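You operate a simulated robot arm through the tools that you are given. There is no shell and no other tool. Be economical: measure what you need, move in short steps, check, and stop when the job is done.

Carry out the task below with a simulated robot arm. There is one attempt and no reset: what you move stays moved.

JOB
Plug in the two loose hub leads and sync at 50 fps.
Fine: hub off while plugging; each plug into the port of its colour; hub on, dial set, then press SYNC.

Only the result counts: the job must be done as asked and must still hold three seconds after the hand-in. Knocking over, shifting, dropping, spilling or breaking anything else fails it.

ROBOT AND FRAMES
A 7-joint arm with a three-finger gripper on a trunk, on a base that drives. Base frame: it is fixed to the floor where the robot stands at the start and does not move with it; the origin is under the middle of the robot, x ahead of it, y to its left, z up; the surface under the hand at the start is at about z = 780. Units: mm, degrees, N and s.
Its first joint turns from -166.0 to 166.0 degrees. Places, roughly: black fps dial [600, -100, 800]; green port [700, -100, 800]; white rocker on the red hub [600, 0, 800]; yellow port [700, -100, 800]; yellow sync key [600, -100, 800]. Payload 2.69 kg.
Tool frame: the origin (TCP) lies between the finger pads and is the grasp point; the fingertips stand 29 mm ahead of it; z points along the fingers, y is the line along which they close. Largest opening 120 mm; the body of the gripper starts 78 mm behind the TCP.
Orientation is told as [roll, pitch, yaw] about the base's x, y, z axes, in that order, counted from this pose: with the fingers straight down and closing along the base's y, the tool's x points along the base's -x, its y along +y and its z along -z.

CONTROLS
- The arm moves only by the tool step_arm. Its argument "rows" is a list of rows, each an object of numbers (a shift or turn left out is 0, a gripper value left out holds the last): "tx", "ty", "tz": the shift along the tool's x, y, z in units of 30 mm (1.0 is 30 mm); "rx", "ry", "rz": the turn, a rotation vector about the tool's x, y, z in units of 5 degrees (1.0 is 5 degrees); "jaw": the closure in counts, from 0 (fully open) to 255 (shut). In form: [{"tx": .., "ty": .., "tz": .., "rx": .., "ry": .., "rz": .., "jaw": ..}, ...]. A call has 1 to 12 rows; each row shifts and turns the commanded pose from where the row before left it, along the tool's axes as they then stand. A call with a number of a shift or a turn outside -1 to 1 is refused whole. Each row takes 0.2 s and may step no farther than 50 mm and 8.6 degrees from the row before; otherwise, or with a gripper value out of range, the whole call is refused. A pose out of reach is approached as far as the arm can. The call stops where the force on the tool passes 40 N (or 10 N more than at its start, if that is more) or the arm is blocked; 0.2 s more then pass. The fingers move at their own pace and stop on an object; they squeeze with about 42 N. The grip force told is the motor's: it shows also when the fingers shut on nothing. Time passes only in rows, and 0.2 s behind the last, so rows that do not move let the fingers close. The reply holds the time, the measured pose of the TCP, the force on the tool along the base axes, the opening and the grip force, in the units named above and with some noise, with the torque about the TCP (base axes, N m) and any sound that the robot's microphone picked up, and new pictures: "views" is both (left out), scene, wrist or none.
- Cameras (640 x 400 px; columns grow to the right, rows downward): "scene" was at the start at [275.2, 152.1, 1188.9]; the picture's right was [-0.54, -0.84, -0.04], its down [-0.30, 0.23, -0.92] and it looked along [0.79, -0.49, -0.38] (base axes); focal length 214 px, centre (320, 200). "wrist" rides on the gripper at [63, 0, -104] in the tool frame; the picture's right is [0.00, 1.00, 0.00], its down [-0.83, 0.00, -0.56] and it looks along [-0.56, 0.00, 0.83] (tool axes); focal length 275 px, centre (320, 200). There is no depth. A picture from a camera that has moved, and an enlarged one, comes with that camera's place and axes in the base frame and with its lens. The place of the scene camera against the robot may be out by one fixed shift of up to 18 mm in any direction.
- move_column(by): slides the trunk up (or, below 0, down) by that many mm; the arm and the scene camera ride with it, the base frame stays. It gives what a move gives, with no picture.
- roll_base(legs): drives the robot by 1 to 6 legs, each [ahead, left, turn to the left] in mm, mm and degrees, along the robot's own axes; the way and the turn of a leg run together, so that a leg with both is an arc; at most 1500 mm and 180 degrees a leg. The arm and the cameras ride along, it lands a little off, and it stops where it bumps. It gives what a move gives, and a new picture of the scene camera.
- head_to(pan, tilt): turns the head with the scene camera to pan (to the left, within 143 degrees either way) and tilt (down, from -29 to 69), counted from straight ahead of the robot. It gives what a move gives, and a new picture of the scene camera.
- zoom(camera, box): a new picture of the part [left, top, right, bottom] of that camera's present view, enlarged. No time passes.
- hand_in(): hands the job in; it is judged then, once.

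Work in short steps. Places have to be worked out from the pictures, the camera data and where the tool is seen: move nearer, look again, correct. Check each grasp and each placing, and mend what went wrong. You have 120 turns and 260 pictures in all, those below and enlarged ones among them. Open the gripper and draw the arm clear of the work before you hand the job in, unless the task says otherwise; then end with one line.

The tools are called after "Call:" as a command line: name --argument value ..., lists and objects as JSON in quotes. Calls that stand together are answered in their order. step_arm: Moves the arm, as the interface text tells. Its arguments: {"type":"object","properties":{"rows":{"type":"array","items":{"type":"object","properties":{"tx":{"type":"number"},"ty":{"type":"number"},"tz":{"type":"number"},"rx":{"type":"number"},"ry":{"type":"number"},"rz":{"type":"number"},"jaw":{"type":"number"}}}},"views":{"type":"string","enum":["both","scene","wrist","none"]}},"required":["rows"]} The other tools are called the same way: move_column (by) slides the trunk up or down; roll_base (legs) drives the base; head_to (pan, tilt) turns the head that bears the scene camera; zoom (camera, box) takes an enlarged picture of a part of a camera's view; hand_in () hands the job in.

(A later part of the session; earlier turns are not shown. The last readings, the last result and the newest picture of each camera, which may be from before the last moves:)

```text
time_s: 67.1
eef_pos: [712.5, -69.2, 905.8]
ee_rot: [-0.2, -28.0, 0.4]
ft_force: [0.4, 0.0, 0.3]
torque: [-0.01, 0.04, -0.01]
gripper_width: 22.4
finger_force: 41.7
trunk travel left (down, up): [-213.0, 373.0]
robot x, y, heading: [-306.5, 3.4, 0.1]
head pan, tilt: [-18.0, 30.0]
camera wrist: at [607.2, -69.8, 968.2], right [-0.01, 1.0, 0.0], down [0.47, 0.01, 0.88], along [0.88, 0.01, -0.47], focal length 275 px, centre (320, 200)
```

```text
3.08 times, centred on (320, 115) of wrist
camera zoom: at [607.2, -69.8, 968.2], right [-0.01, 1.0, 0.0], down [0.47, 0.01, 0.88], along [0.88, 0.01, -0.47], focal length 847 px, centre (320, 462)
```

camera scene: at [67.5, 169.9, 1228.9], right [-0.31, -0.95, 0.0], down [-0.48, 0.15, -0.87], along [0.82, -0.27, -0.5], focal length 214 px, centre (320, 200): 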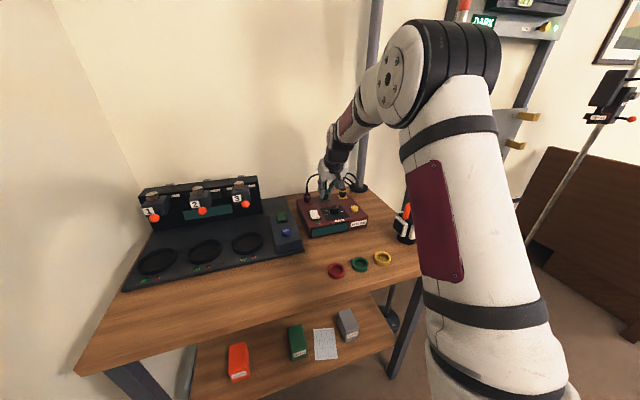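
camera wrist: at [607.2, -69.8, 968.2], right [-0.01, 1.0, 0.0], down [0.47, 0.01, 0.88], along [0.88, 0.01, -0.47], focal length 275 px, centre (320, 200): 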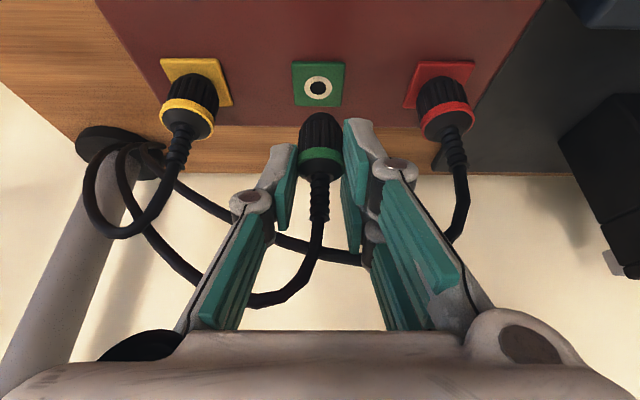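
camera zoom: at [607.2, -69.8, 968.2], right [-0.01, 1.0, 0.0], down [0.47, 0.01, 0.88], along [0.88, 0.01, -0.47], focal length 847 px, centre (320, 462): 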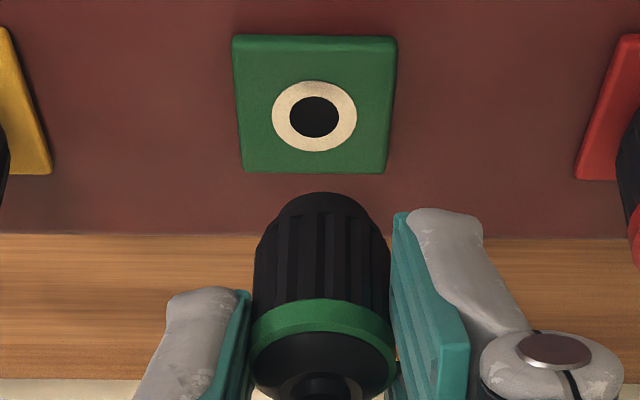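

No pin: the plug has a blunt nose, and seated plugs sit ~1.3 mm sunk, so it needs a close fit laterally. Measured now: plug is 1.25 mm too far +y and ≈2.6 mm too far +x. I correct both in the air, descend to just above contact and check.

Call:
step_arm --rows '[{"tz": -0.041, "tx": 0.0765, "ty": -0.042}, {"tz": 0.35, "tx": 0.186}, {"tz": 0.27, "tx": 0.143}]' --views "wrist"

Call:
zoom --camera "wrist" --box '[285, 80, 365, 130]'

Call:
zoom --camera "scene" --box '[310, 165, 345, 205]'

```text
time_s: 67.9
eef_pos: [710.4, -71.1, 887.6]
ee_rot: [-0.1, -28.2, 0.5]
ft_force: [0.0, 0.2, -0.4]
torque: [0.01, 0.02, 0.01]
gripper_width: 22.5
finger_force: 41.4
trunk travel left (down, up): [-213.0, 373.0]
robot x, y, heading: [-309.0, 3.4, 0.1]
head pan, tilt: [-18.0, 30.0]
camera wrist: at [605.5, -71.8, 948.7], right [-0.01, 1.0, 0.0], down [0.47, 0.01, 0.88], along [0.88, 0.01, -0.47], focal length 275 px, centre (320, 200)
```

wrist: 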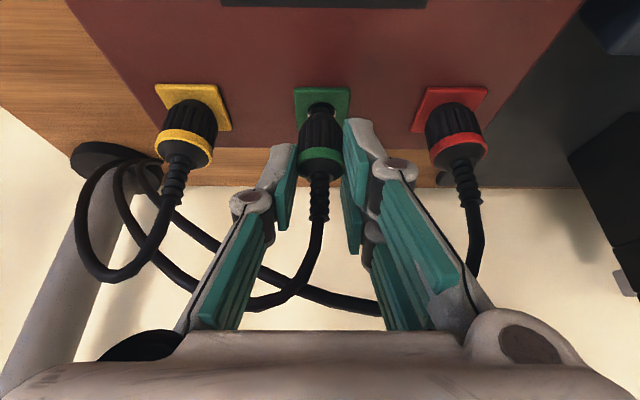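

```text
8.00 times, centred on (325, 105) of wrist
camera zoom: at [605.5, -71.8, 948.7], right [-0.01, 1.0, 0.0], down [0.47, 0.01, 0.88], along [0.88, 0.01, -0.47], focal length 2202 px, centre (280, 960)
```

zoom: 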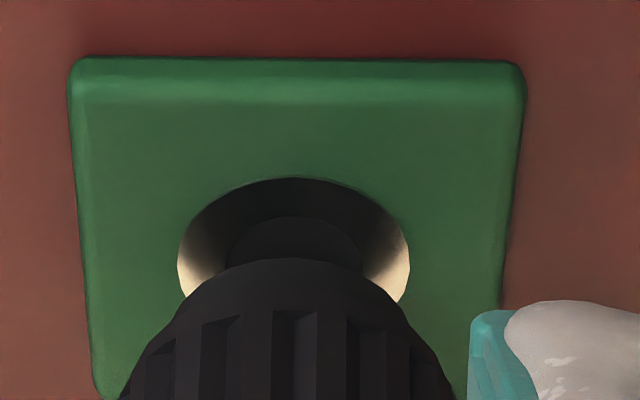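

```text
10.00 times, centred on (328, 185) of scene
camera zoom: at [68.3, 169.7, 1228.6], right [-0.31, -0.95, 0.0], down [-0.48, 0.15, -0.87], along [0.82, -0.27, -0.5], focal length 2145 px, centre (245, 350)
```

zoom: 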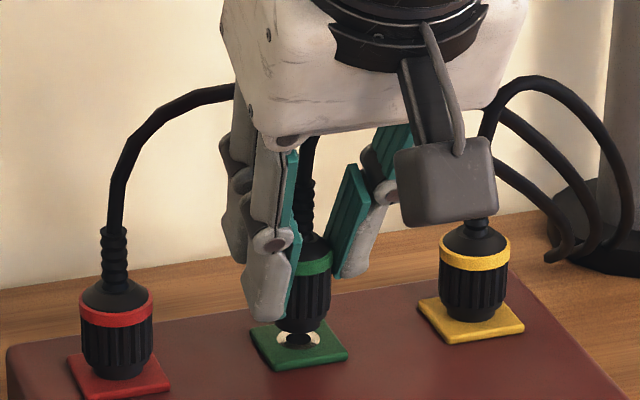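

Well centred now (h+Δx consistent, sides symmetric). I descend slowly to light contact.

Call:
step_arm --rows '[{"tz": 0.06, "tx": 0.032, "ty": 0.01}, {"tz": 0.045, "tx": 0.024}, {"tz": 0.03, "tx": 0.016}, {"tz": 0.03, "tx": 0.016}, {"tz": 0.02, "tx": 0.01}]' --views "wrist"

Call:
zoom --camera "wrist" --box '[285, 80, 365, 130]'

Call:
zoom --camera "scene" --box '[315, 175, 335, 205]'

```text
time_s: 69.1
eef_pos: [710.6, -70.5, 881.2]
ee_rot: [-0.1, -28.3, 0.4]
ft_force: [0.7, 1.3, 3.3]
torque: [-0.02, -0.07, 0.0]
gripper_width: 22.2
finger_force: 42.3
trunk travel left (down, up): [-213.0, 373.0]
robot x, y, heading: [-309.0, 2.2, 0.2]
head pan, tilt: [-18.0, 30.0]
camera wrist: at [605.4, -71.1, 942.4], right [-0.01, 1.0, 0.0], down [0.47, 0.01, 0.88], along [0.88, 0.01, -0.47], focal length 275 px, centre (320, 200)
```

wrist: 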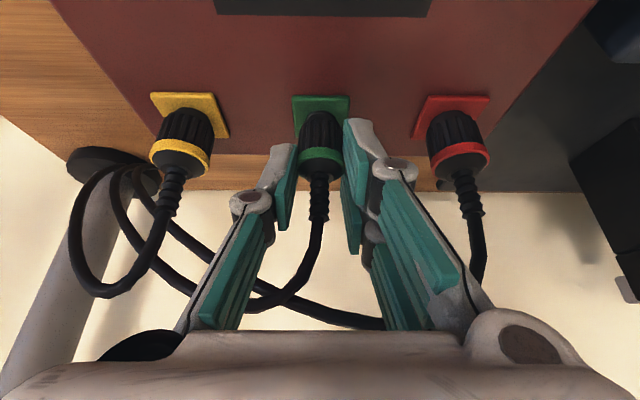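

```text
8.00 times, centred on (325, 105) of wrist
camera zoom: at [605.4, -71.1, 942.4], right [-0.01, 1.0, 0.0], down [0.47, 0.01, 0.88], along [0.88, 0.01, -0.47], focal length 2202 px, centre (280, 960)
```

zoom: 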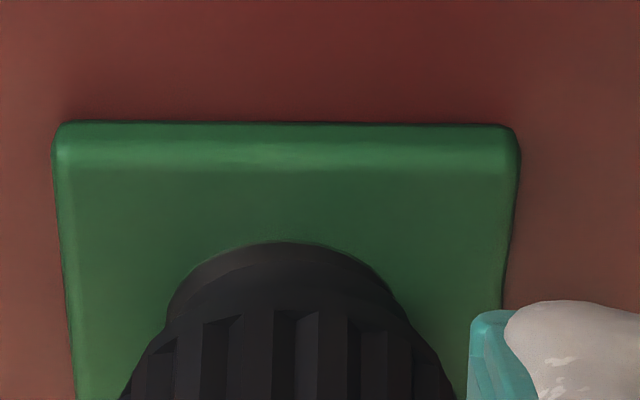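

```text
13.33 times, centred on (325, 190) of scene
camera zoom: at [68.3, 169.8, 1228.6], right [-0.31, -0.95, 0.0], down [-0.48, 0.15, -0.87], along [0.82, -0.27, -0.5], focal length 2860 px, centre (253, 333)
```

zoom: 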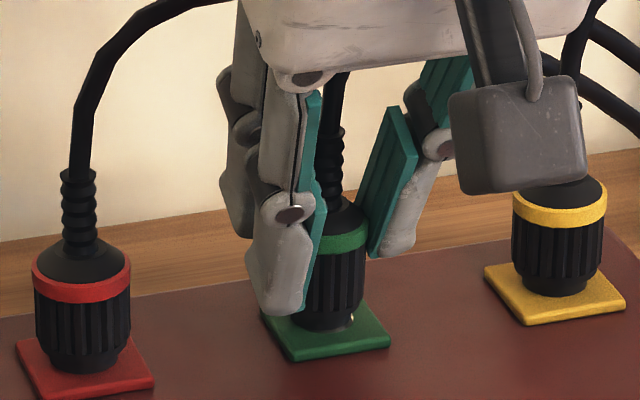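

Light contact (3 N). A sliver of the white ring shows on the −y side, so I shift −0.6 mm in y and press softly.

Call:
step_arm --rows '[{"tz": -0.02, "tx": -0.01, "ty": -0.02}, {"tz": 0.04, "tx": 0.02}, {"tz": 0.03, "tx": 0.016}, {"tz": 0.03, "tx": 0.016}]' --views "wrist"

Call:
zoom --camera "wrist" --box '[285, 80, 365, 130]'

Call:
zoom --camera "scene" --box '[315, 175, 335, 205]'

```text
time_s: 70.1
eef_pos: [709.0, -70.7, 880.9]
ee_rot: [-0.1, -28.3, 0.4]
ft_force: [-17.2, 5.4, 19.9]
torque: [-0.07, 0.98, 0.08]
gripper_width: 22.7
finger_force: 41.9
trunk travel left (down, up): [-213.0, 373.0]
robot x, y, heading: [-308.3, 3.1, -0.2]
head pan, tilt: [-18.0, 30.0]
heard: snap
camera wrist: at [603.8, -71.4, 942.3], right [-0.01, 1.0, 0.0], down [0.47, 0.01, 0.88], along [0.88, 0.01, -0.47], focal length 275 px, centre (320, 200)
```

wrist: 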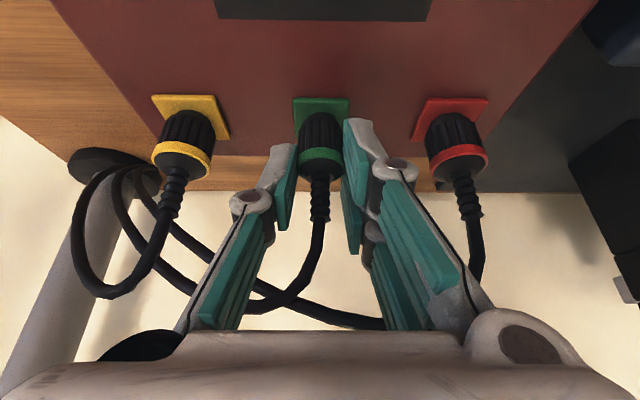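

```text
8.00 times, centred on (325, 105) of wrist
camera zoom: at [603.8, -71.4, 942.3], right [-0.01, 1.0, 0.0], down [0.47, 0.01, 0.88], along [0.88, 0.01, -0.47], focal length 2202 px, centre (280, 960)
```

zoom: 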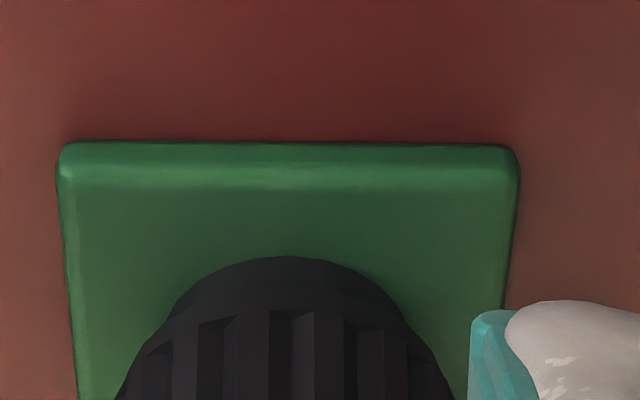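

```text
13.33 times, centred on (325, 190) of scene
camera zoom: at [66.9, 170.0, 1229.1], right [-0.31, -0.95, 0.0], down [-0.47, 0.15, -0.87], along [0.82, -0.27, -0.5], focal length 2860 px, centre (253, 333)
```

zoom: 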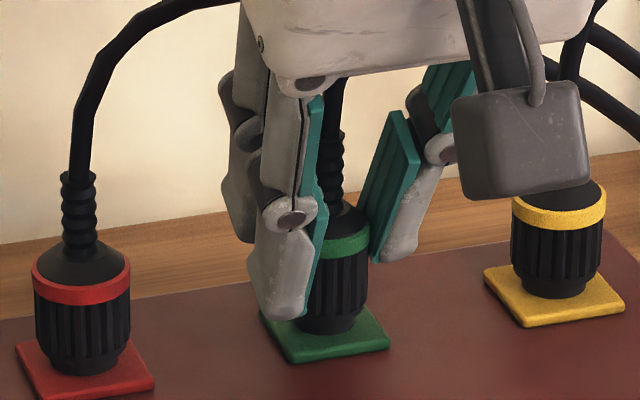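

Snap! The green plug is seated. I open the fingers modestly and retreat along the tool axis.

Call:
step_arm --rows '[{"jaw": 160}, {}, {"tz": -0.5}, {"tz": -1}, {"tz": -1}, {"tz": -1}, {"tz": -1}, {"tz": -0.6}]'

Call:
zoom --camera "scene" --box '[300, 160, 380, 220]'

Call:
zoom --camera "wrist" --box '[200, 0, 440, 150]'

```text
time_s: 71.9
eef_pos: [637.5, -71.0, 1012.9]
ee_rot: [0.0, -28.2, 0.4]
ft_force: [0.1, 0.4, -0.4]
torque: [-0.01, 0.0, -0.01]
gripper_width: 44.7
finger_force: 0.0
trunk travel left (down, up): [-213.0, 373.0]
robot x, y, heading: [-309.7, 1.8, 0.1]
head pan, tilt: [-18.0, 30.0]
camera scene: at [68.5, 169.7, 1228.5], right [-0.31, -0.95, 0.0], down [-0.48, 0.15, -0.87], along [0.82, -0.27, -0.5], focal length 214 px, centre (320, 200)
camera wrist: at [532.8, -72.4, 1073.9], right [-0.01, 1.0, 0.0], down [0.47, 0.01, 0.88], along [0.88, 0.01, -0.47], focal length 275 px, centre (320, 200)
```

scene: 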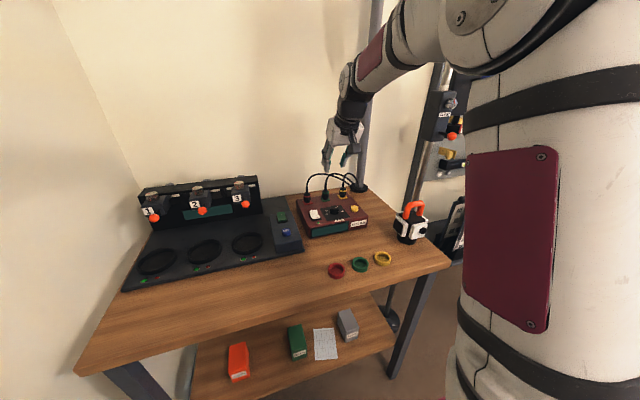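
wrist: 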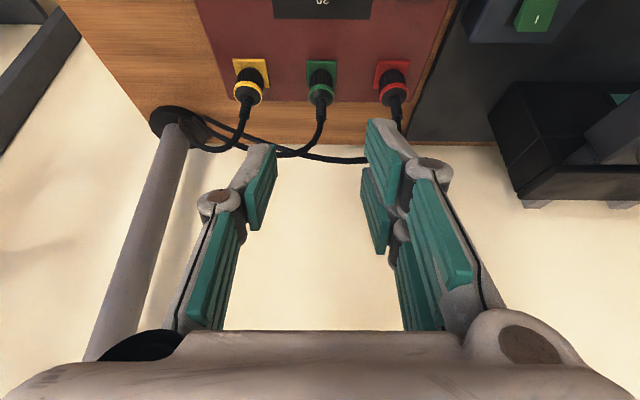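

```text
6.67 times, centred on (340, 190) of scene
camera zoom: at [68.5, 169.7, 1228.5], right [-0.31, -0.95, 0.0], down [-0.48, 0.15, -0.87], along [0.82, -0.27, -0.5], focal length 1430 px, centre (187, 267)
```

zoom: 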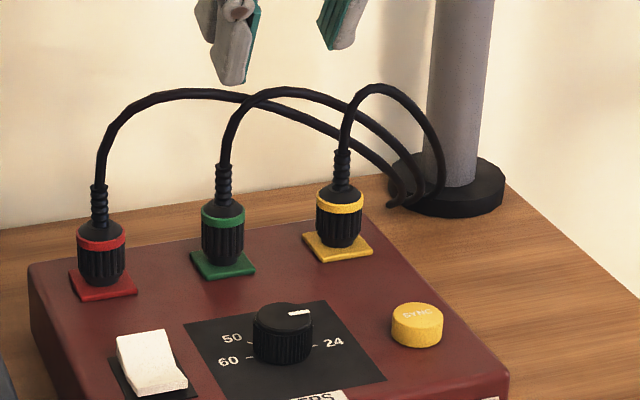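

```text
2.67 times, centred on (320, 75) of wrist
camera zoom: at [532.8, -72.4, 1073.9], right [-0.01, 1.0, 0.0], down [0.47, 0.01, 0.88], along [0.88, 0.01, -0.47], focal length 734 px, centre (320, 533)
```

zoom: 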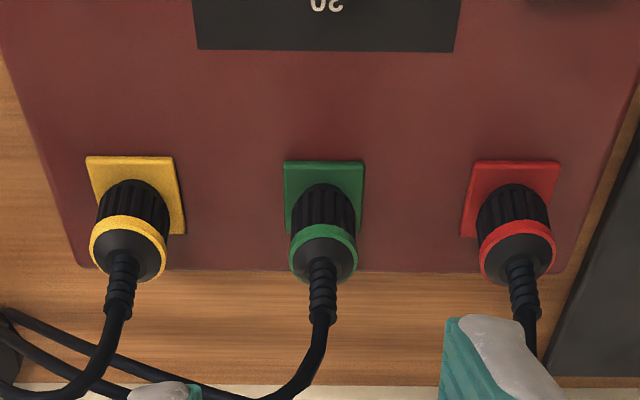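

All three leads are in. I level the hand, shut the fingers and go above the rocker's far end.

Call:
step_arm --rows '[{"ry": 0.94, "jaw": 255}, {"ry": 0.94}, {"ry": 0.94}, {"ry": 0.94}, {"ry": 0.94}, {"ry": 0.94}]' --views "none"

Call:
step_arm --rows '[{"ty": 0.575, "tz": 0.7}, {"ty": 0.575, "tz": 0.7}, {"ty": 0.575, "tz": 0.7}, {"ty": 0.575, "tz": 0.7}]' --views "wrist"

```text
time_s: 73.3
eef_pos: [637.0, -72.3, 1013.7]
ee_rot: [-0.1, -0.1, 0.2]
ft_force: [0.1, 0.0, 0.2]
torque: [-0.01, -0.02, -0.02]
gripper_width: 0.0
finger_force: 28.8
trunk travel left (down, up): [-213.0, 373.0]
robot x, y, heading: [-307.1, 2.5, 0.2]
head pan, tilt: [-18.0, 30.0]
```

```text
time_s: 74.3
eef_pos: [635.5, -3.4, 927.8]
ee_rot: [-0.1, 0.0, 0.2]
ft_force: [-0.1, -0.1, 0.0]
torque: [0.01, -0.02, 0.01]
gripper_width: 0.0
finger_force: 28.9
trunk travel left (down, up): [-213.0, 373.0]
robot x, y, heading: [-306.5, -0.6, 0.4]
head pan, tilt: [-18.0, 30.0]
camera wrist: at [573.1, -3.5, 1031.7], right [-0.01, 1.0, 0.0], down [0.83, 0.01, 0.56], along [0.56, 0.0, -0.83], focal length 275 px, centre (320, 200)
```

wrist: 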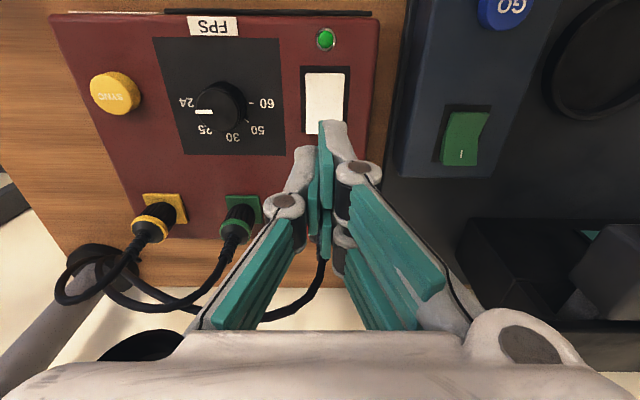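

Call:
step_arm --rows '[{"tz": 0.9}, {"tz": 0.5}, {"tz": 0.15}, {"tz": 0.1}, {"tz": 0.1}, {"tz": 0.1}, {"tz": 0.1}]' --views "wrist"

```text
time_s: 75.9
eef_pos: [637.7, -4.8, 869.4]
ee_rot: [-0.1, 0.0, 0.5]
ft_force: [0.5, 0.0, 0.9]
torque: [0.01, 0.0, 0.02]
gripper_width: 5.9
finger_force: 28.8
trunk travel left (down, up): [-213.0, 373.0]
robot x, y, heading: [-309.3, 4.7, 0.1]
head pan, tilt: [-18.0, 30.0]
camera wrist: at [573.9, -3.8, 973.9], right [-0.01, 1.0, 0.0], down [0.83, 0.01, 0.56], along [0.56, 0.0, -0.83], focal length 275 px, centre (320, 200)
```

wrist: 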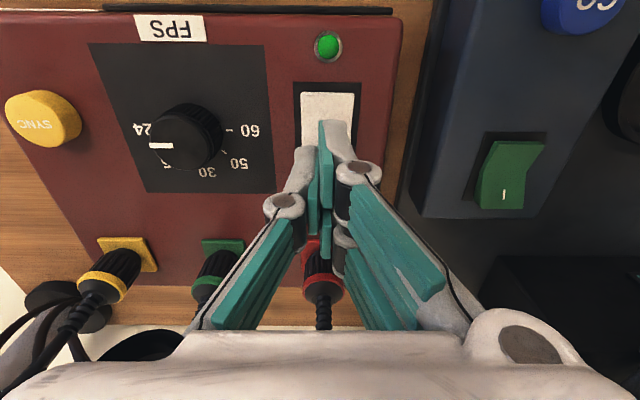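

Call:
step_arm --rows '[{"tz": 0.08}, {"tz": 0.08}, {"tz": 0.08}]'

```text
time_s: 76.7
eef_pos: [637.5, -2.0, 864.8]
ee_rot: [-0.2, -0.3, 0.4]
ft_force: [-2.4, 0.5, 14.8]
torque: [0.04, 0.31, 0.03]
gripper_width: 6.1
finger_force: 28.4
trunk travel left (down, up): [-213.0, 373.0]
robot x, y, heading: [-307.5, 0.6, -0.0]
head pan, tilt: [-18.0, 30.0]
camera scene: at [67.7, 169.7, 1228.9], right [-0.31, -0.95, 0.0], down [-0.48, 0.15, -0.87], along [0.82, -0.27, -0.5], focal length 214 px, centre (320, 200)
camera wrist: at [573.7, -3.3, 968.5], right [-0.01, 1.0, 0.0], down [0.83, 0.01, 0.56], along [0.56, 0.0, -0.83], focal length 275 px, centre (320, 200)
```

scene: 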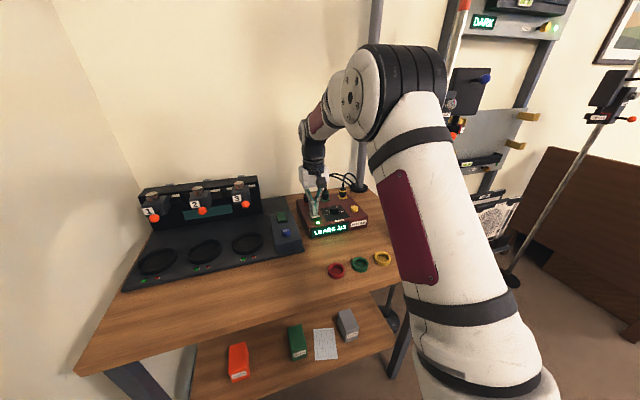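
wrist: 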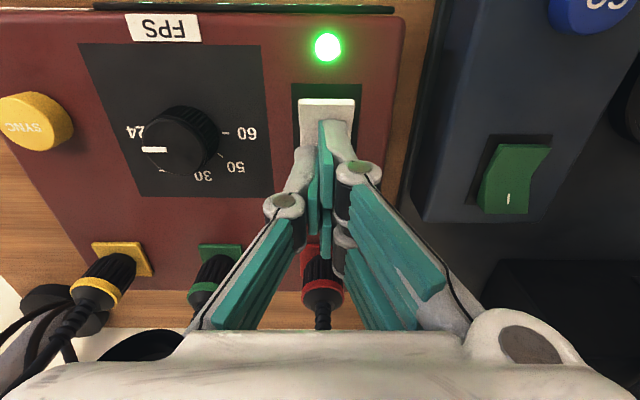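

The hub is on (LEADS 3/3). The jaw reads 6 mm though, so before lifting I check that nothing is pinched.

Call:
zoom --camera "wrist" --box '[260, 90, 400, 340]'

Call:
zoom --camera "scene" --box '[290, 165, 380, 240]'

```text
1.60 times, centred on (330, 215) of wrist
camera zoom: at [573.7, -3.3, 968.5], right [-0.01, 1.0, 0.0], down [0.83, 0.01, 0.56], along [0.56, 0.0, -0.83], focal length 440 px, centre (304, 176)
```

zoom: 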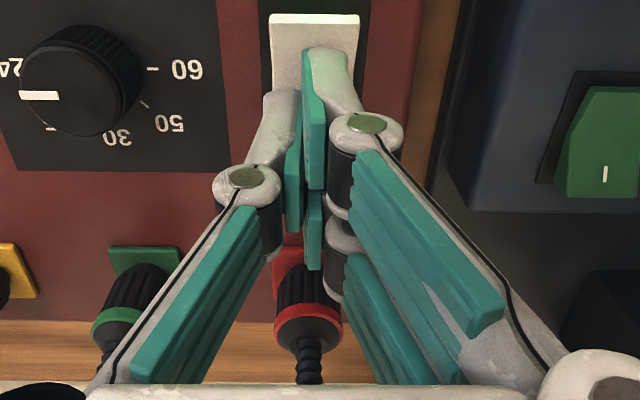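

```text
5.33 times, centred on (335, 202) of scene
camera zoom: at [67.7, 169.7, 1228.9], right [-0.31, -0.95, 0.0], down [-0.48, 0.15, -0.87], along [0.82, -0.27, -0.5], focal length 1144 px, centre (240, 187)
```

zoom: 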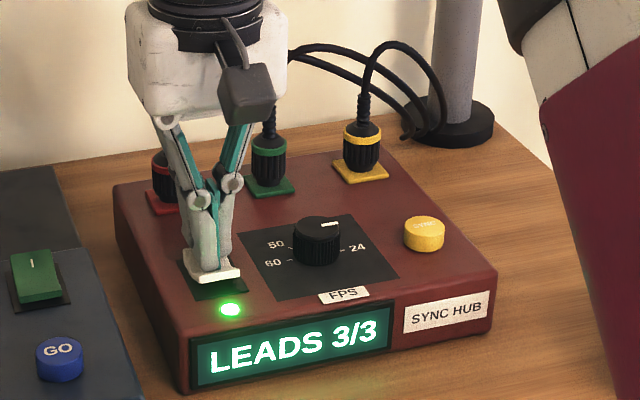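

Display reads LEADS 3/3. I lift gently and watch force and jaw.

Call:
step_arm --rows '[{"tz": -0.2}, {"tz": -0.3}]' --views "wrist"

```text
time_s: 77.3
eef_pos: [637.7, -3.9, 879.4]
ee_rot: [-0.1, 0.0, 0.4]
ft_force: [-0.2, -0.6, 0.3]
torque: [0.02, 0.04, 0.0]
gripper_width: 0.0
finger_force: 28.7
trunk travel left (down, up): [-213.0, 373.0]
robot x, y, heading: [-311.4, 0.8, 0.1]
head pan, tilt: [-18.0, 30.0]
camera wrist: at [574.0, -3.6, 982.0], right [-0.01, 1.0, 0.0], down [0.83, 0.01, 0.56], along [0.56, 0.0, -0.83], focal length 275 px, centre (320, 200)
```

wrist: 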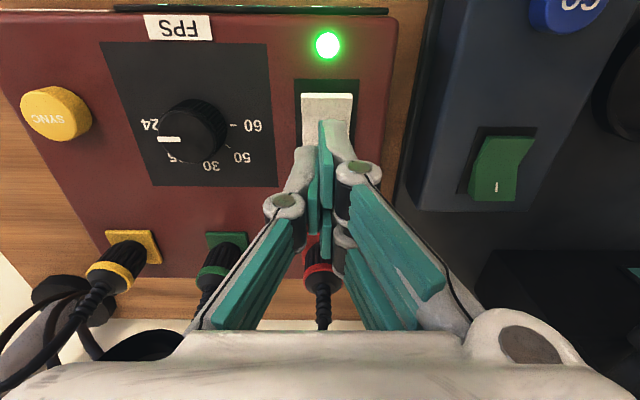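

Now the dial. I rise, centre over it with the jaws open, and take a precise look.

Call:
step_arm --rows '[{"tz": -1}, {"tz": -1, "ty": -0.6, "tx": 0.2}, {"ty": -1, "tx": 0.3, "jaw": 110}, {"ty": -0.7, "tx": 0.3}]' --views "wrist"

Call:
zoom --camera "wrist" --box '[255, 90, 385, 180]'

Call:
step_arm --rows '[{"tz": 0.9}, {"tz": 0.6}]' --views "wrist"

Call:
zoom --camera "wrist" --box '[255, 90, 385, 180]'

```text
time_s: 78.3
eef_pos: [613.4, -71.0, 937.9]
ee_rot: [-0.1, 0.0, 0.4]
ft_force: [0.1, -0.2, -0.5]
torque: [-0.02, -0.01, -0.04]
gripper_width: 68.5
finger_force: 0.0
trunk travel left (down, up): [-213.0, 373.0]
robot x, y, heading: [-307.8, -2.7, 0.3]
head pan, tilt: [-18.0, 30.0]
camera wrist: at [549.4, -71.8, 1041.6], right [-0.01, 1.0, 0.0], down [0.83, 0.01, 0.56], along [0.56, 0.01, -0.83], focal length 275 px, centre (320, 200)
```

wrist: 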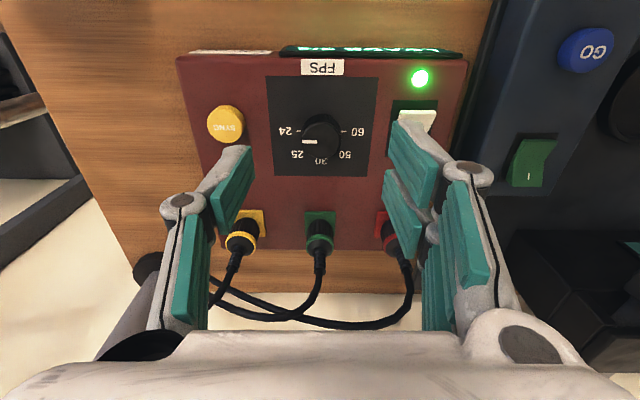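

```text
4.44 times, centred on (320, 135) of wrist
camera zoom: at [549.4, -71.8, 1041.6], right [-0.01, 1.0, 0.0], down [0.83, 0.01, 0.56], along [0.56, 0.01, -0.83], focal length 1224 px, centre (320, 489)
```

zoom: 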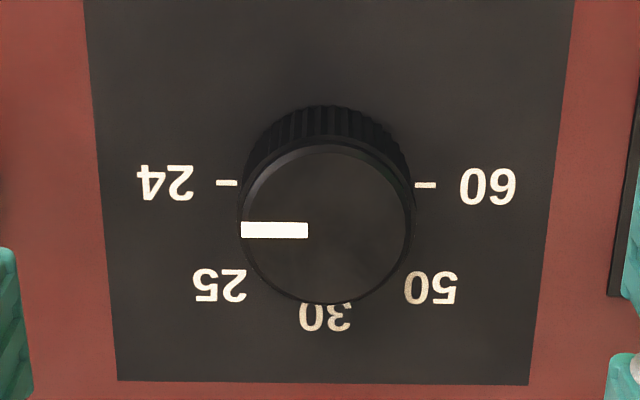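

```text
time_s: 78.9
eef_pos: [615.0, -72.0, 893.0]
ee_rot: [-0.1, 0.0, 0.3]
ft_force: [0.2, 0.1, -0.2]
torque: [0.01, -0.01, 0.0]
gripper_width: 68.2
finger_force: 0.2
trunk travel left (down, up): [-213.0, 373.0]
robot x, y, heading: [-308.8, -2.3, -0.1]
head pan, tilt: [-18.0, 30.0]
camera wrist: at [550.2, -73.0, 996.6], right [-0.01, 1.0, 0.0], down [0.83, 0.01, 0.56], along [0.56, 0.0, -0.83], focal length 275 px, centre (320, 200)
```

wrist: 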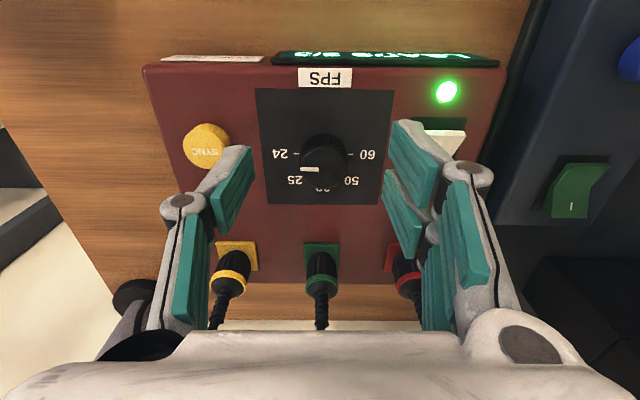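

```text
4.44 times, centred on (320, 135) of wrist
camera zoom: at [550.2, -73.0, 996.6], right [-0.01, 1.0, 0.0], down [0.83, 0.01, 0.56], along [0.56, 0.0, -0.83], focal length 1224 px, centre (320, 489)
```

zoom: 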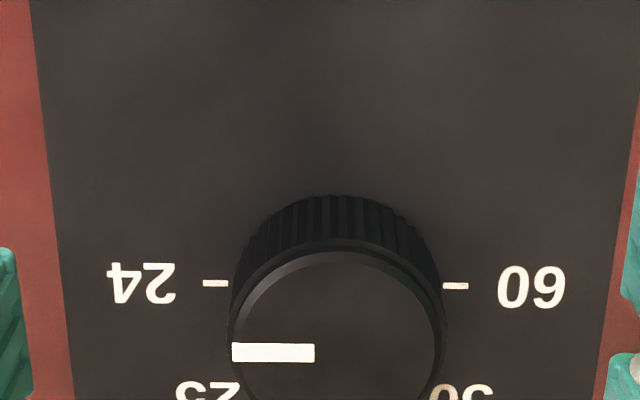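

Knob centre ≈(626,−70), top z≈851, Ø28, pointer exactly on 24. To 50 is 135° counter-clockwise, so I centre over the knob and pre-rotate the hand 65° clockwise first.

Call:
step_arm --rows '[{"tx": -0.367, "ty": 0.067, "tz": -0.3}, {"rz": 1}, {"rz": 1}, {"rz": 1}, {"rz": 1}, {"rz": 1}, {"rz": 1}]' --views "none"

Call:
step_arm --rows '[{"rz": 1}, {"rz": 1}, {"rz": 1}, {"rz": 1}, {"rz": 1}, {"rz": 1}, {"rz": 1}]'

```text
time_s: 80.5
eef_pos: [624.3, -69.2, 901.7]
ee_rot: [-0.1, -0.1, -29.7]
ft_force: [-0.3, -0.2, 0.0]
torque: [0.0, 0.0, 0.01]
gripper_width: 68.2
finger_force: 0.2
trunk travel left (down, up): [-213.0, 373.0]
robot x, y, heading: [-305.4, -2.0, 0.2]
head pan, tilt: [-18.0, 30.0]
```

```text
time_s: 82.1
eef_pos: [623.4, -68.8, 901.8]
ee_rot: [-0.1, -0.1, -64.7]
ft_force: [-0.4, 0.2, -0.6]
torque: [-0.02, 0.0, -0.03]
gripper_width: 68.2
finger_force: 0.2
trunk travel left (down, up): [-213.0, 373.0]
robot x, y, heading: [-308.8, -1.8, -0.1]
head pan, tilt: [-18.0, 30.0]
camera scene: at [68.4, 169.7, 1228.6], right [-0.31, -0.95, 0.0], down [-0.48, 0.15, -0.87], along [0.82, -0.27, -0.5], focal length 214 px, centre (320, 200)
camera wrist: at [597.4, -11.9, 1005.6], right [0.9, 0.43, 0.0], down [0.36, -0.75, 0.56], along [0.24, -0.5, -0.83], focal length 275 px, centre (320, 200)
```

scene: 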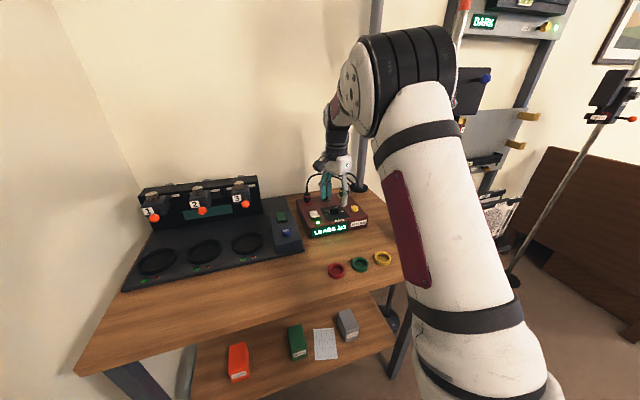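
wrist: 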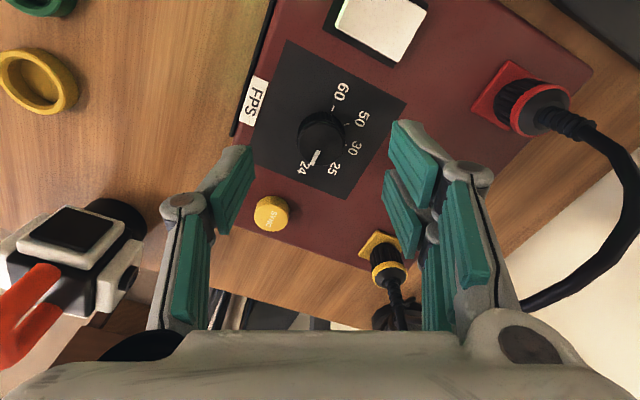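

Call:
step_arm --rows '[{"tx": -0.066, "ty": 0.06, "tz": 0.5}, {"tz": 0.4}, {"tz": 0.2}]' --views "wrist"

```text
time_s: 82.9
eef_pos: [627.3, -71.0, 870.3]
ee_rot: [0.0, 0.0, -64.7]
ft_force: [0.3, 0.4, -0.7]
torque: [0.01, 0.01, -0.03]
gripper_width: 68.4
finger_force: 0.1
trunk travel left (down, up): [-213.0, 373.0]
robot x, y, heading: [-308.5, -0.7, -0.1]
head pan, tilt: [-18.0, 30.0]
camera wrist: at [599.7, -13.4, 973.0], right [0.9, 0.43, 0.0], down [0.36, -0.75, 0.56], along [0.24, -0.5, -0.83], focal length 275 px, centre (320, 200)
```

wrist: 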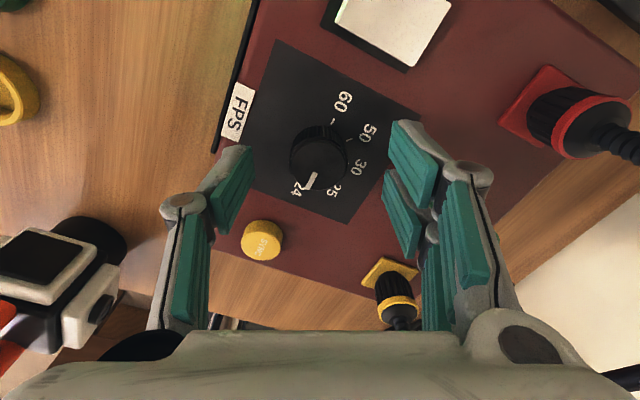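

The knob is centred between the fingers. I close on it.

Call:
step_arm --rows '[{"jaw": 255}, {}, {}]' --views "wrist"

```text
time_s: 83.7
eef_pos: [627.0, -71.8, 869.4]
ee_rot: [-0.1, -0.1, -64.7]
ft_force: [-12.1, -3.1, 1.7]
torque: [0.09, 0.53, 0.02]
gripper_width: 29.2
finger_force: 44.5
trunk travel left (down, up): [-213.0, 373.0]
robot x, y, heading: [-309.6, 1.0, 0.3]
head pan, tilt: [-18.0, 30.0]
camera wrist: at [599.0, -13.9, 973.2], right [0.9, 0.43, 0.0], down [0.36, -0.75, 0.56], along [0.24, -0.5, -0.83], focal length 275 px, centre (320, 200)
```

wrist: 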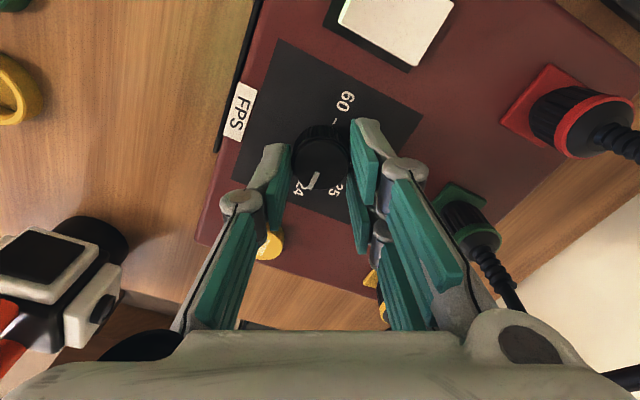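

Knob gripped (29 mm); a 12 N side force tells me I'm ~1.2 mm off, so I relax that and start turning counter-clockwise.

Call:
step_arm --rows '[{"ty": -0.045}, {"rz": -1}, {"rz": -1}, {"rz": -1}, {"rz": -1}, {"rz": -1}, {"rz": -1}]' --views "wrist"

```text
time_s: 85.3
eef_pos: [627.6, -70.6, 869.8]
ee_rot: [0.0, -0.3, -34.6]
ft_force: [-3.7, -0.4, 11.4]
torque: [0.17, 0.04, -0.04]
gripper_width: 29.4
finger_force: 45.0
trunk travel left (down, up): [-213.0, 373.0]
robot x, y, heading: [-310.8, 0.9, -0.1]
head pan, tilt: [-18.0, 30.0]
camera wrist: at [573.8, -35.1, 973.0], right [0.56, 0.83, 0.0], down [0.68, -0.47, 0.56], along [0.46, -0.31, -0.83], focal length 275 px, centre (320, 200)
```

wrist: 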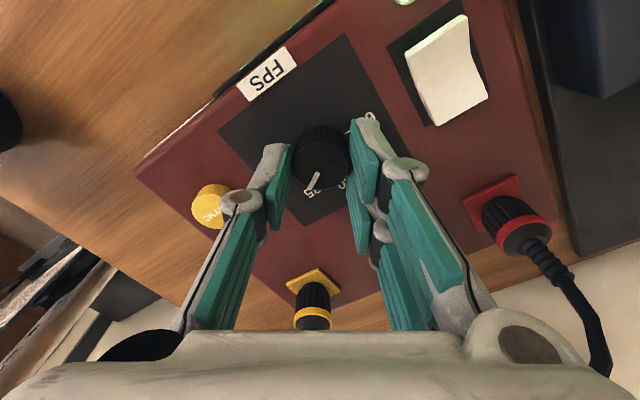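

The knob follows the hand. I continue turning.

Call:
step_arm --rows '[{"rz": -1}, {"rz": -1}, {"rz": -1}, {"rz": -1}, {"rz": -1}, {"rz": -1}, {"rz": -1}, {"rz": -1}, {"rz": -1}, {"rz": -1}, {"rz": -1}, {"rz": -1}]' --views "wrist"

```text
time_s: 87.9
eef_pos: [627.2, -70.7, 869.3]
ee_rot: [-0.2, -0.1, 25.6]
ft_force: [16.7, 9.1, 14.0]
torque: [0.23, -0.51, -0.03]
gripper_width: 29.6
finger_force: 44.4
trunk travel left (down, up): [-213.0, 373.0]
robot x, y, heading: [-308.0, -0.8, 0.3]
head pan, tilt: [-18.0, 30.0]
camera wrist: at [569.3, -97.5, 972.9], right [-0.43, 0.9, 0.0], down [0.75, 0.36, 0.56], along [0.5, 0.24, -0.83], focal length 275 px, centre (320, 200)
```

wrist: 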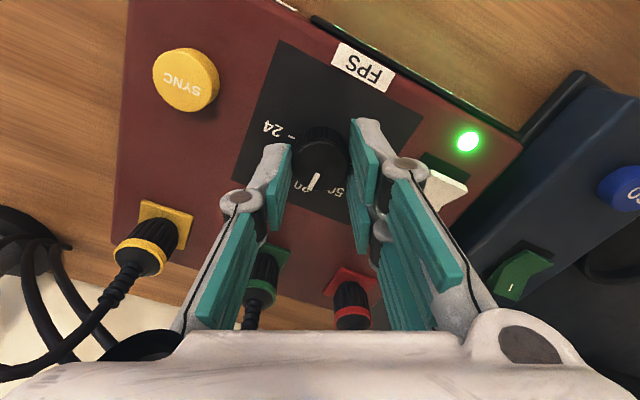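

Call:
step_arm --rows '[{"tx": -0.06}, {"rz": -1}, {"rz": -1}, {"rz": -1}, {"rz": -1}, {"rz": -1}, {"rz": -1}, {"rz": -1}, {"rz": -1}, {"rz": -1}, {}]' --views "wrist"

Call:
zoom --camera "wrist" --box '[270, 100, 380, 220]'

```text
time_s: 90.3
eef_pos: [627.3, -70.6, 870.3]
ee_rot: [0.0, 0.1, 70.4]
ft_force: [-10.9, 6.2, 7.7]
torque: [-0.31, 0.59, -0.03]
gripper_width: 29.0
finger_force: 45.4
trunk travel left (down, up): [-213.0, 373.0]
robot x, y, heading: [-309.2, 0.4, -0.2]
head pan, tilt: [-18.0, 30.0]
camera wrist: at [605.6, -129.3, 973.0], right [-0.94, 0.33, 0.0], down [0.28, 0.79, 0.55], along [0.18, 0.52, -0.83], focal length 275 px, centre (320, 200)
```

wrist: 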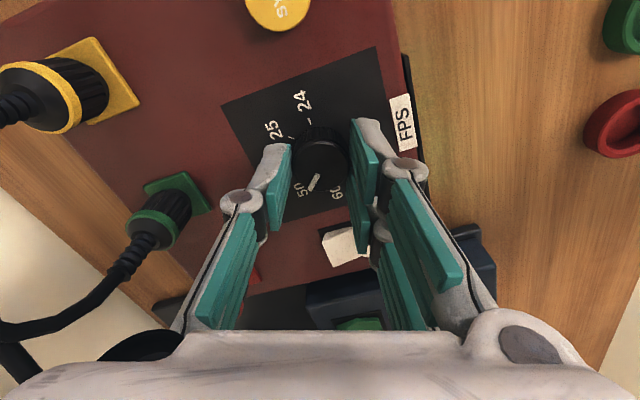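

```text
3.33 times, centred on (325, 160) of wrist
camera zoom: at [605.6, -129.3, 973.0], right [-0.94, 0.33, 0.0], down [0.28, 0.79, 0.55], along [0.18, 0.52, -0.83], focal length 918 px, centre (303, 333)
```

zoom: 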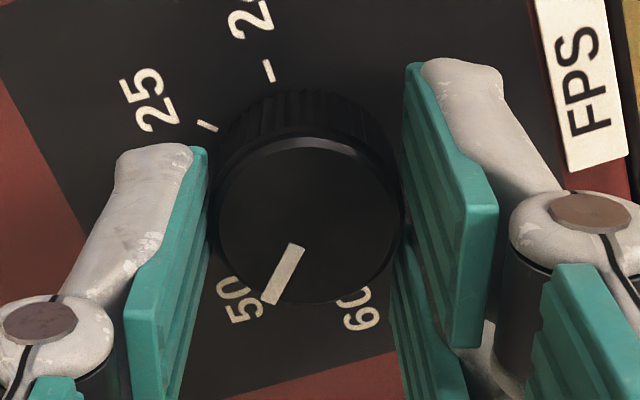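

Turned 135° by the hand, pointer near 50. I release, lift, and check from above.

Call:
step_arm --rows '[{"jaw": 110}, {}, {"tz": -0.5}, {"tz": -1}, {"tz": -0.8}]' --views "wrist"

Call:
zoom --camera "wrist" --box '[260, 70, 380, 180]'

Call:
zoom --camera "scene" --box '[300, 180, 380, 240]'

```text
time_s: 91.5
eef_pos: [628.1, -70.0, 938.5]
ee_rot: [-0.1, 0.1, 70.4]
ft_force: [-0.1, -0.1, 0.3]
torque: [0.0, 0.01, -0.01]
gripper_width: 68.3
finger_force: 0.1
trunk travel left (down, up): [-213.0, 373.0]
robot x, y, heading: [-306.3, 3.9, 0.0]
head pan, tilt: [-18.0, 30.0]
camera wrist: at [607.1, -129.1, 1041.8], right [-0.94, 0.33, 0.0], down [0.28, 0.78, 0.56], along [0.19, 0.52, -0.83], focal length 275 px, centre (320, 200)
```

wrist: 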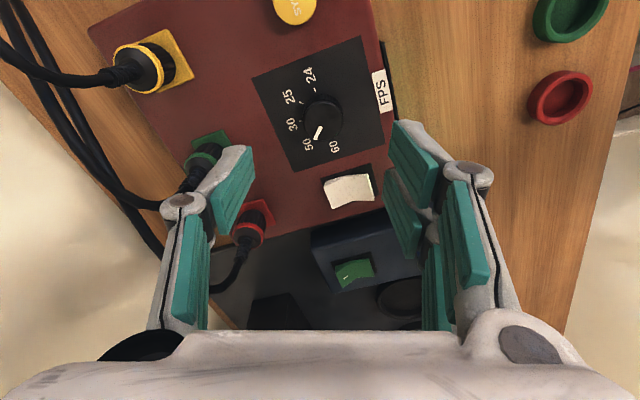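

```text
3.64 times, centred on (320, 125) of wrist
camera zoom: at [607.1, -129.1, 1041.8], right [-0.94, 0.33, 0.0], down [0.28, 0.78, 0.56], along [0.19, 0.52, -0.83], focal length 1001 px, centre (320, 473)
```

zoom: 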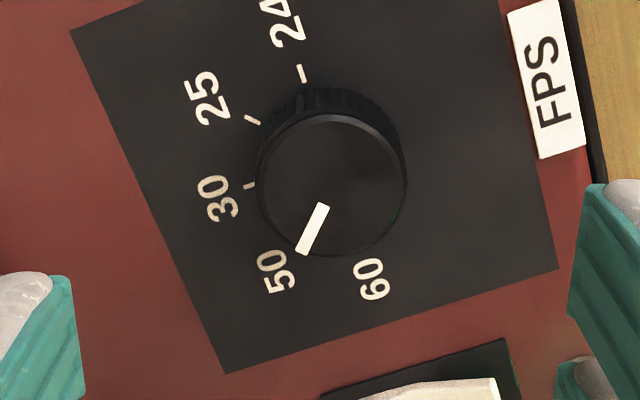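

```text
6.67 times, centred on (340, 210) of scene
camera zoom: at [68.5, 169.7, 1228.5], right [-0.31, -0.95, 0.0], down [-0.48, 0.15, -0.87], along [0.82, -0.27, -0.5], focal length 1430 px, centre (187, 133)
```

zoom: 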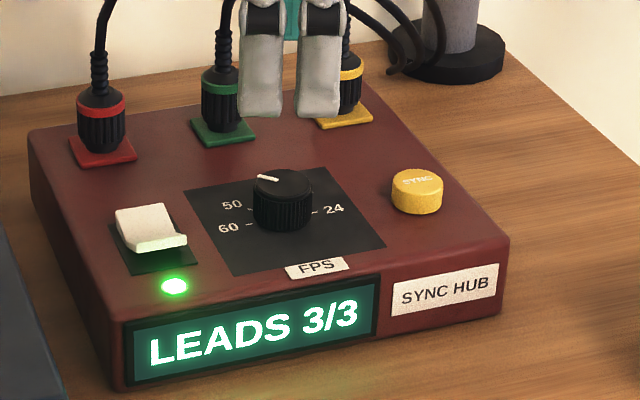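

The pointer reads 50. I rotate the hand back to neutral, then verify the dial from the straight view.

Call:
step_arm --rows '[{"rz": 1}, {"rz": 1}, {"rz": 1}, {"rz": 1}, {"rz": 1}, {"rz": 1}, {"rz": 1}]' --views "none"

Call:
step_arm --rows '[{"rz": 1}, {"rz": 1}, {"rz": 1}, {"rz": 1}, {"rz": 1}, {"rz": 1}, {"rz": 1}]' --views "wrist"

Call:
zoom --camera "wrist" --box '[200, 60, 400, 180]'

```text
time_s: 93.1
eef_pos: [627.7, -70.8, 940.0]
ee_rot: [0.0, -0.1, 35.3]
ft_force: [-0.1, -0.7, -0.8]
torque: [0.0, 0.04, 0.01]
gripper_width: 68.2
finger_force: 0.1
trunk travel left (down, up): [-213.0, 373.0]
robot x, y, heading: [-306.5, 0.7, -0.2]
head pan, tilt: [-18.0, 30.0]
```

```text
time_s: 94.7
eef_pos: [627.8, -70.3, 938.1]
ee_rot: [-0.1, 0.0, 0.3]
ft_force: [0.2, 0.0, -0.2]
torque: [0.0, 0.01, -0.02]
gripper_width: 68.5
finger_force: 0.0
trunk travel left (down, up): [-213.0, 373.0]
robot x, y, heading: [-309.4, 0.6, 0.2]
head pan, tilt: [-18.0, 30.0]
camera wrist: at [564.3, -70.2, 1041.6], right [-0.01, 1.0, 0.0], down [0.83, 0.01, 0.56], along [0.56, 0.0, -0.83], focal length 275 px, centre (320, 200)
```

wrist: 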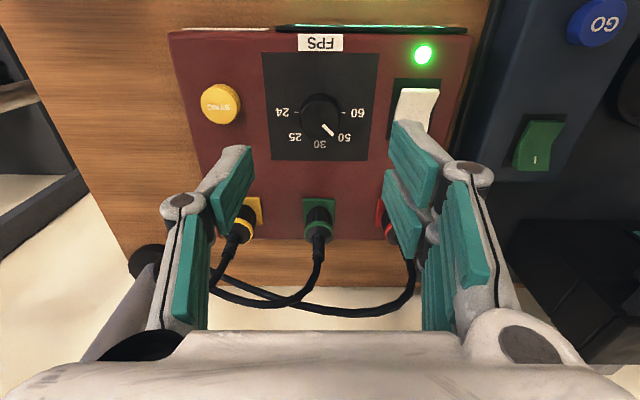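

```text
3.20 times, centred on (300, 120) of wrist
camera zoom: at [564.3, -70.2, 1041.6], right [-0.01, 1.0, 0.0], down [0.83, 0.01, 0.56], along [0.56, 0.0, -0.83], focal length 881 px, centre (384, 456)
```

zoom: 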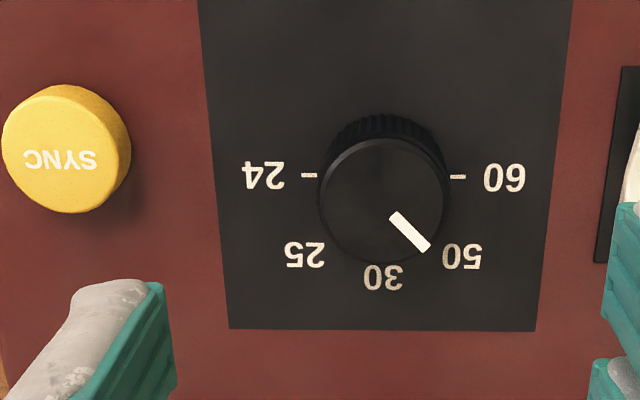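

The dial points exactly at 50. SYNC is at ≈(617,−140). I shut the fingers and go above it.

Call:
step_arm --rows '[{"tx": 0.12, "ty": -0.8, "jaw": 255}, {"tx": 0.12, "ty": -0.8}, {"tx": 0.1, "ty": -0.72}, {}]' --views "wrist"

```text
time_s: 95.7
eef_pos: [618.8, -140.2, 936.3]
ee_rot: [-0.1, -0.1, 0.4]
ft_force: [0.1, 1.0, 0.6]
torque: [-0.03, 0.01, 0.03]
gripper_width: 0.1
finger_force: 28.3
trunk travel left (down, up): [-213.0, 373.0]
robot x, y, heading: [-310.3, 1.7, 0.0]
head pan, tilt: [-18.0, 30.0]
camera wrist: at [555.0, -140.6, 1040.0], right [-0.01, 1.0, 0.0], down [0.83, 0.01, 0.56], along [0.56, 0.0, -0.83], focal length 275 px, centre (320, 200)
```

wrist: 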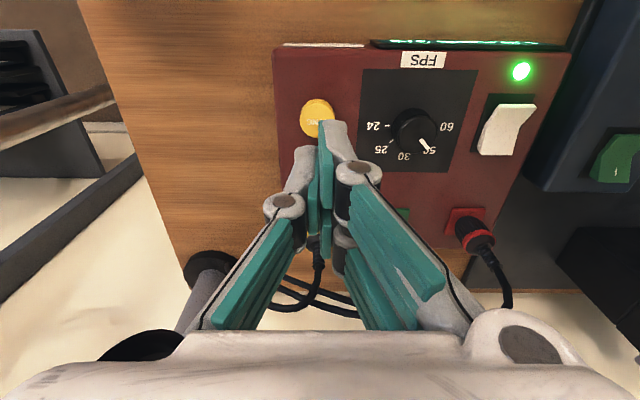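

Call:
step_arm --rows '[{"tx": 0.12, "ty": -0.07, "tz": 0.8}, {"tz": 0.6}, {"tz": 0.2}, {"tz": 0.15}, {"tz": 0.1}, {"tz": 0.1}]' --views "wrist"

```text
time_s: 97.1
eef_pos: [614.5, -142.3, 880.2]
ee_rot: [0.0, -0.1, 0.5]
ft_force: [-0.6, -1.1, 0.3]
torque: [0.03, 0.01, -0.02]
gripper_width: 0.0
finger_force: 28.3
trunk travel left (down, up): [-213.0, 373.0]
robot x, y, heading: [-309.1, 2.6, 0.2]
head pan, tilt: [-18.0, 30.0]
camera wrist: at [550.8, -143.1, 983.3], right [-0.01, 1.0, 0.0], down [0.83, 0.01, 0.56], along [0.56, 0.0, -0.83], focal length 275 px, centre (320, 200)
```

wrist: 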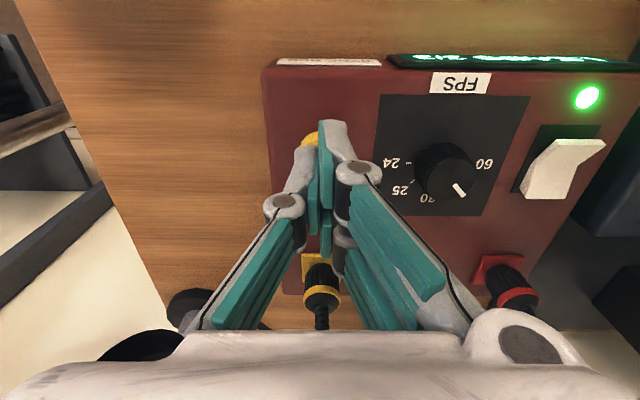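

Call:
step_arm --rows '[{"tz": 0.1}, {"tz": 0.1}, {"tz": 0.1}, {"tz": 0.1}]'

Call:
zoom --camera "scene" --box '[300, 180, 380, 240]'

```text
time_s: 98.1
eef_pos: [614.9, -142.0, 866.8]
ee_rot: [-0.1, -0.1, 0.5]
ft_force: [0.6, -0.3, 0.3]
torque: [0.0, -0.03, 0.0]
gripper_width: 5.9
finger_force: 29.2
trunk travel left (down, up): [-213.0, 373.0]
robot x, y, heading: [-307.2, -1.1, 0.5]
head pan, tilt: [-18.0, 30.0]
camera scene: at [68.4, 169.7, 1228.6], right [-0.31, -0.95, 0.0], down [-0.48, 0.15, -0.87], along [0.82, -0.27, -0.5], focal length 214 px, centre (320, 200)
camera wrist: at [550.6, -142.4, 971.0], right [-0.01, 1.0, 0.0], down [0.83, 0.01, 0.56], along [0.56, 0.0, -0.83], focal length 275 px, centre (320, 200)
```

scene: 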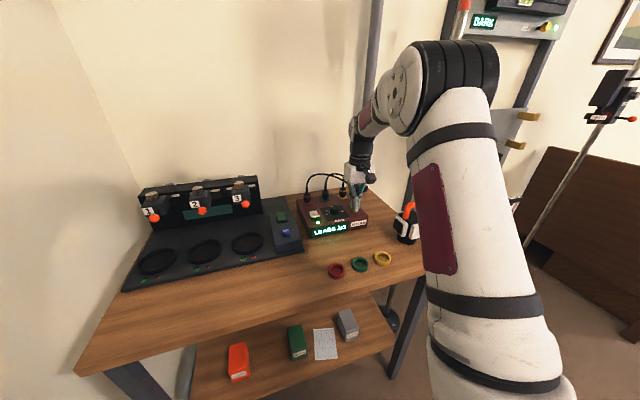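
wrist: 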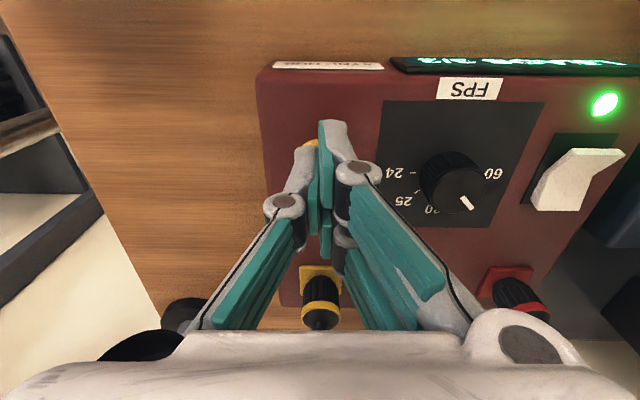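

```text
6.67 times, centred on (340, 210) of scene
camera zoom: at [68.4, 169.7, 1228.6], right [-0.31, -0.95, 0.0], down [-0.48, 0.15, -0.87], along [0.82, -0.27, -0.5], focal length 1430 px, centre (187, 133)
```

zoom: 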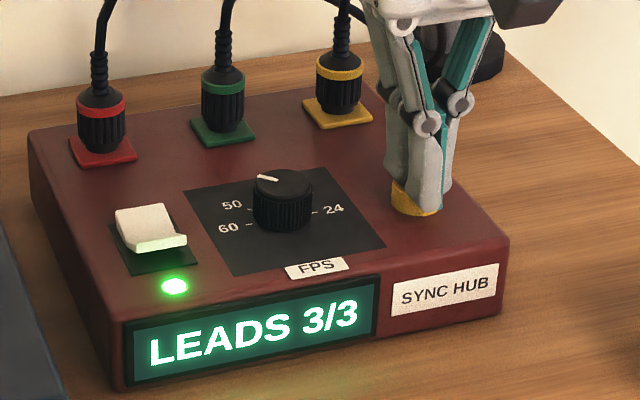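

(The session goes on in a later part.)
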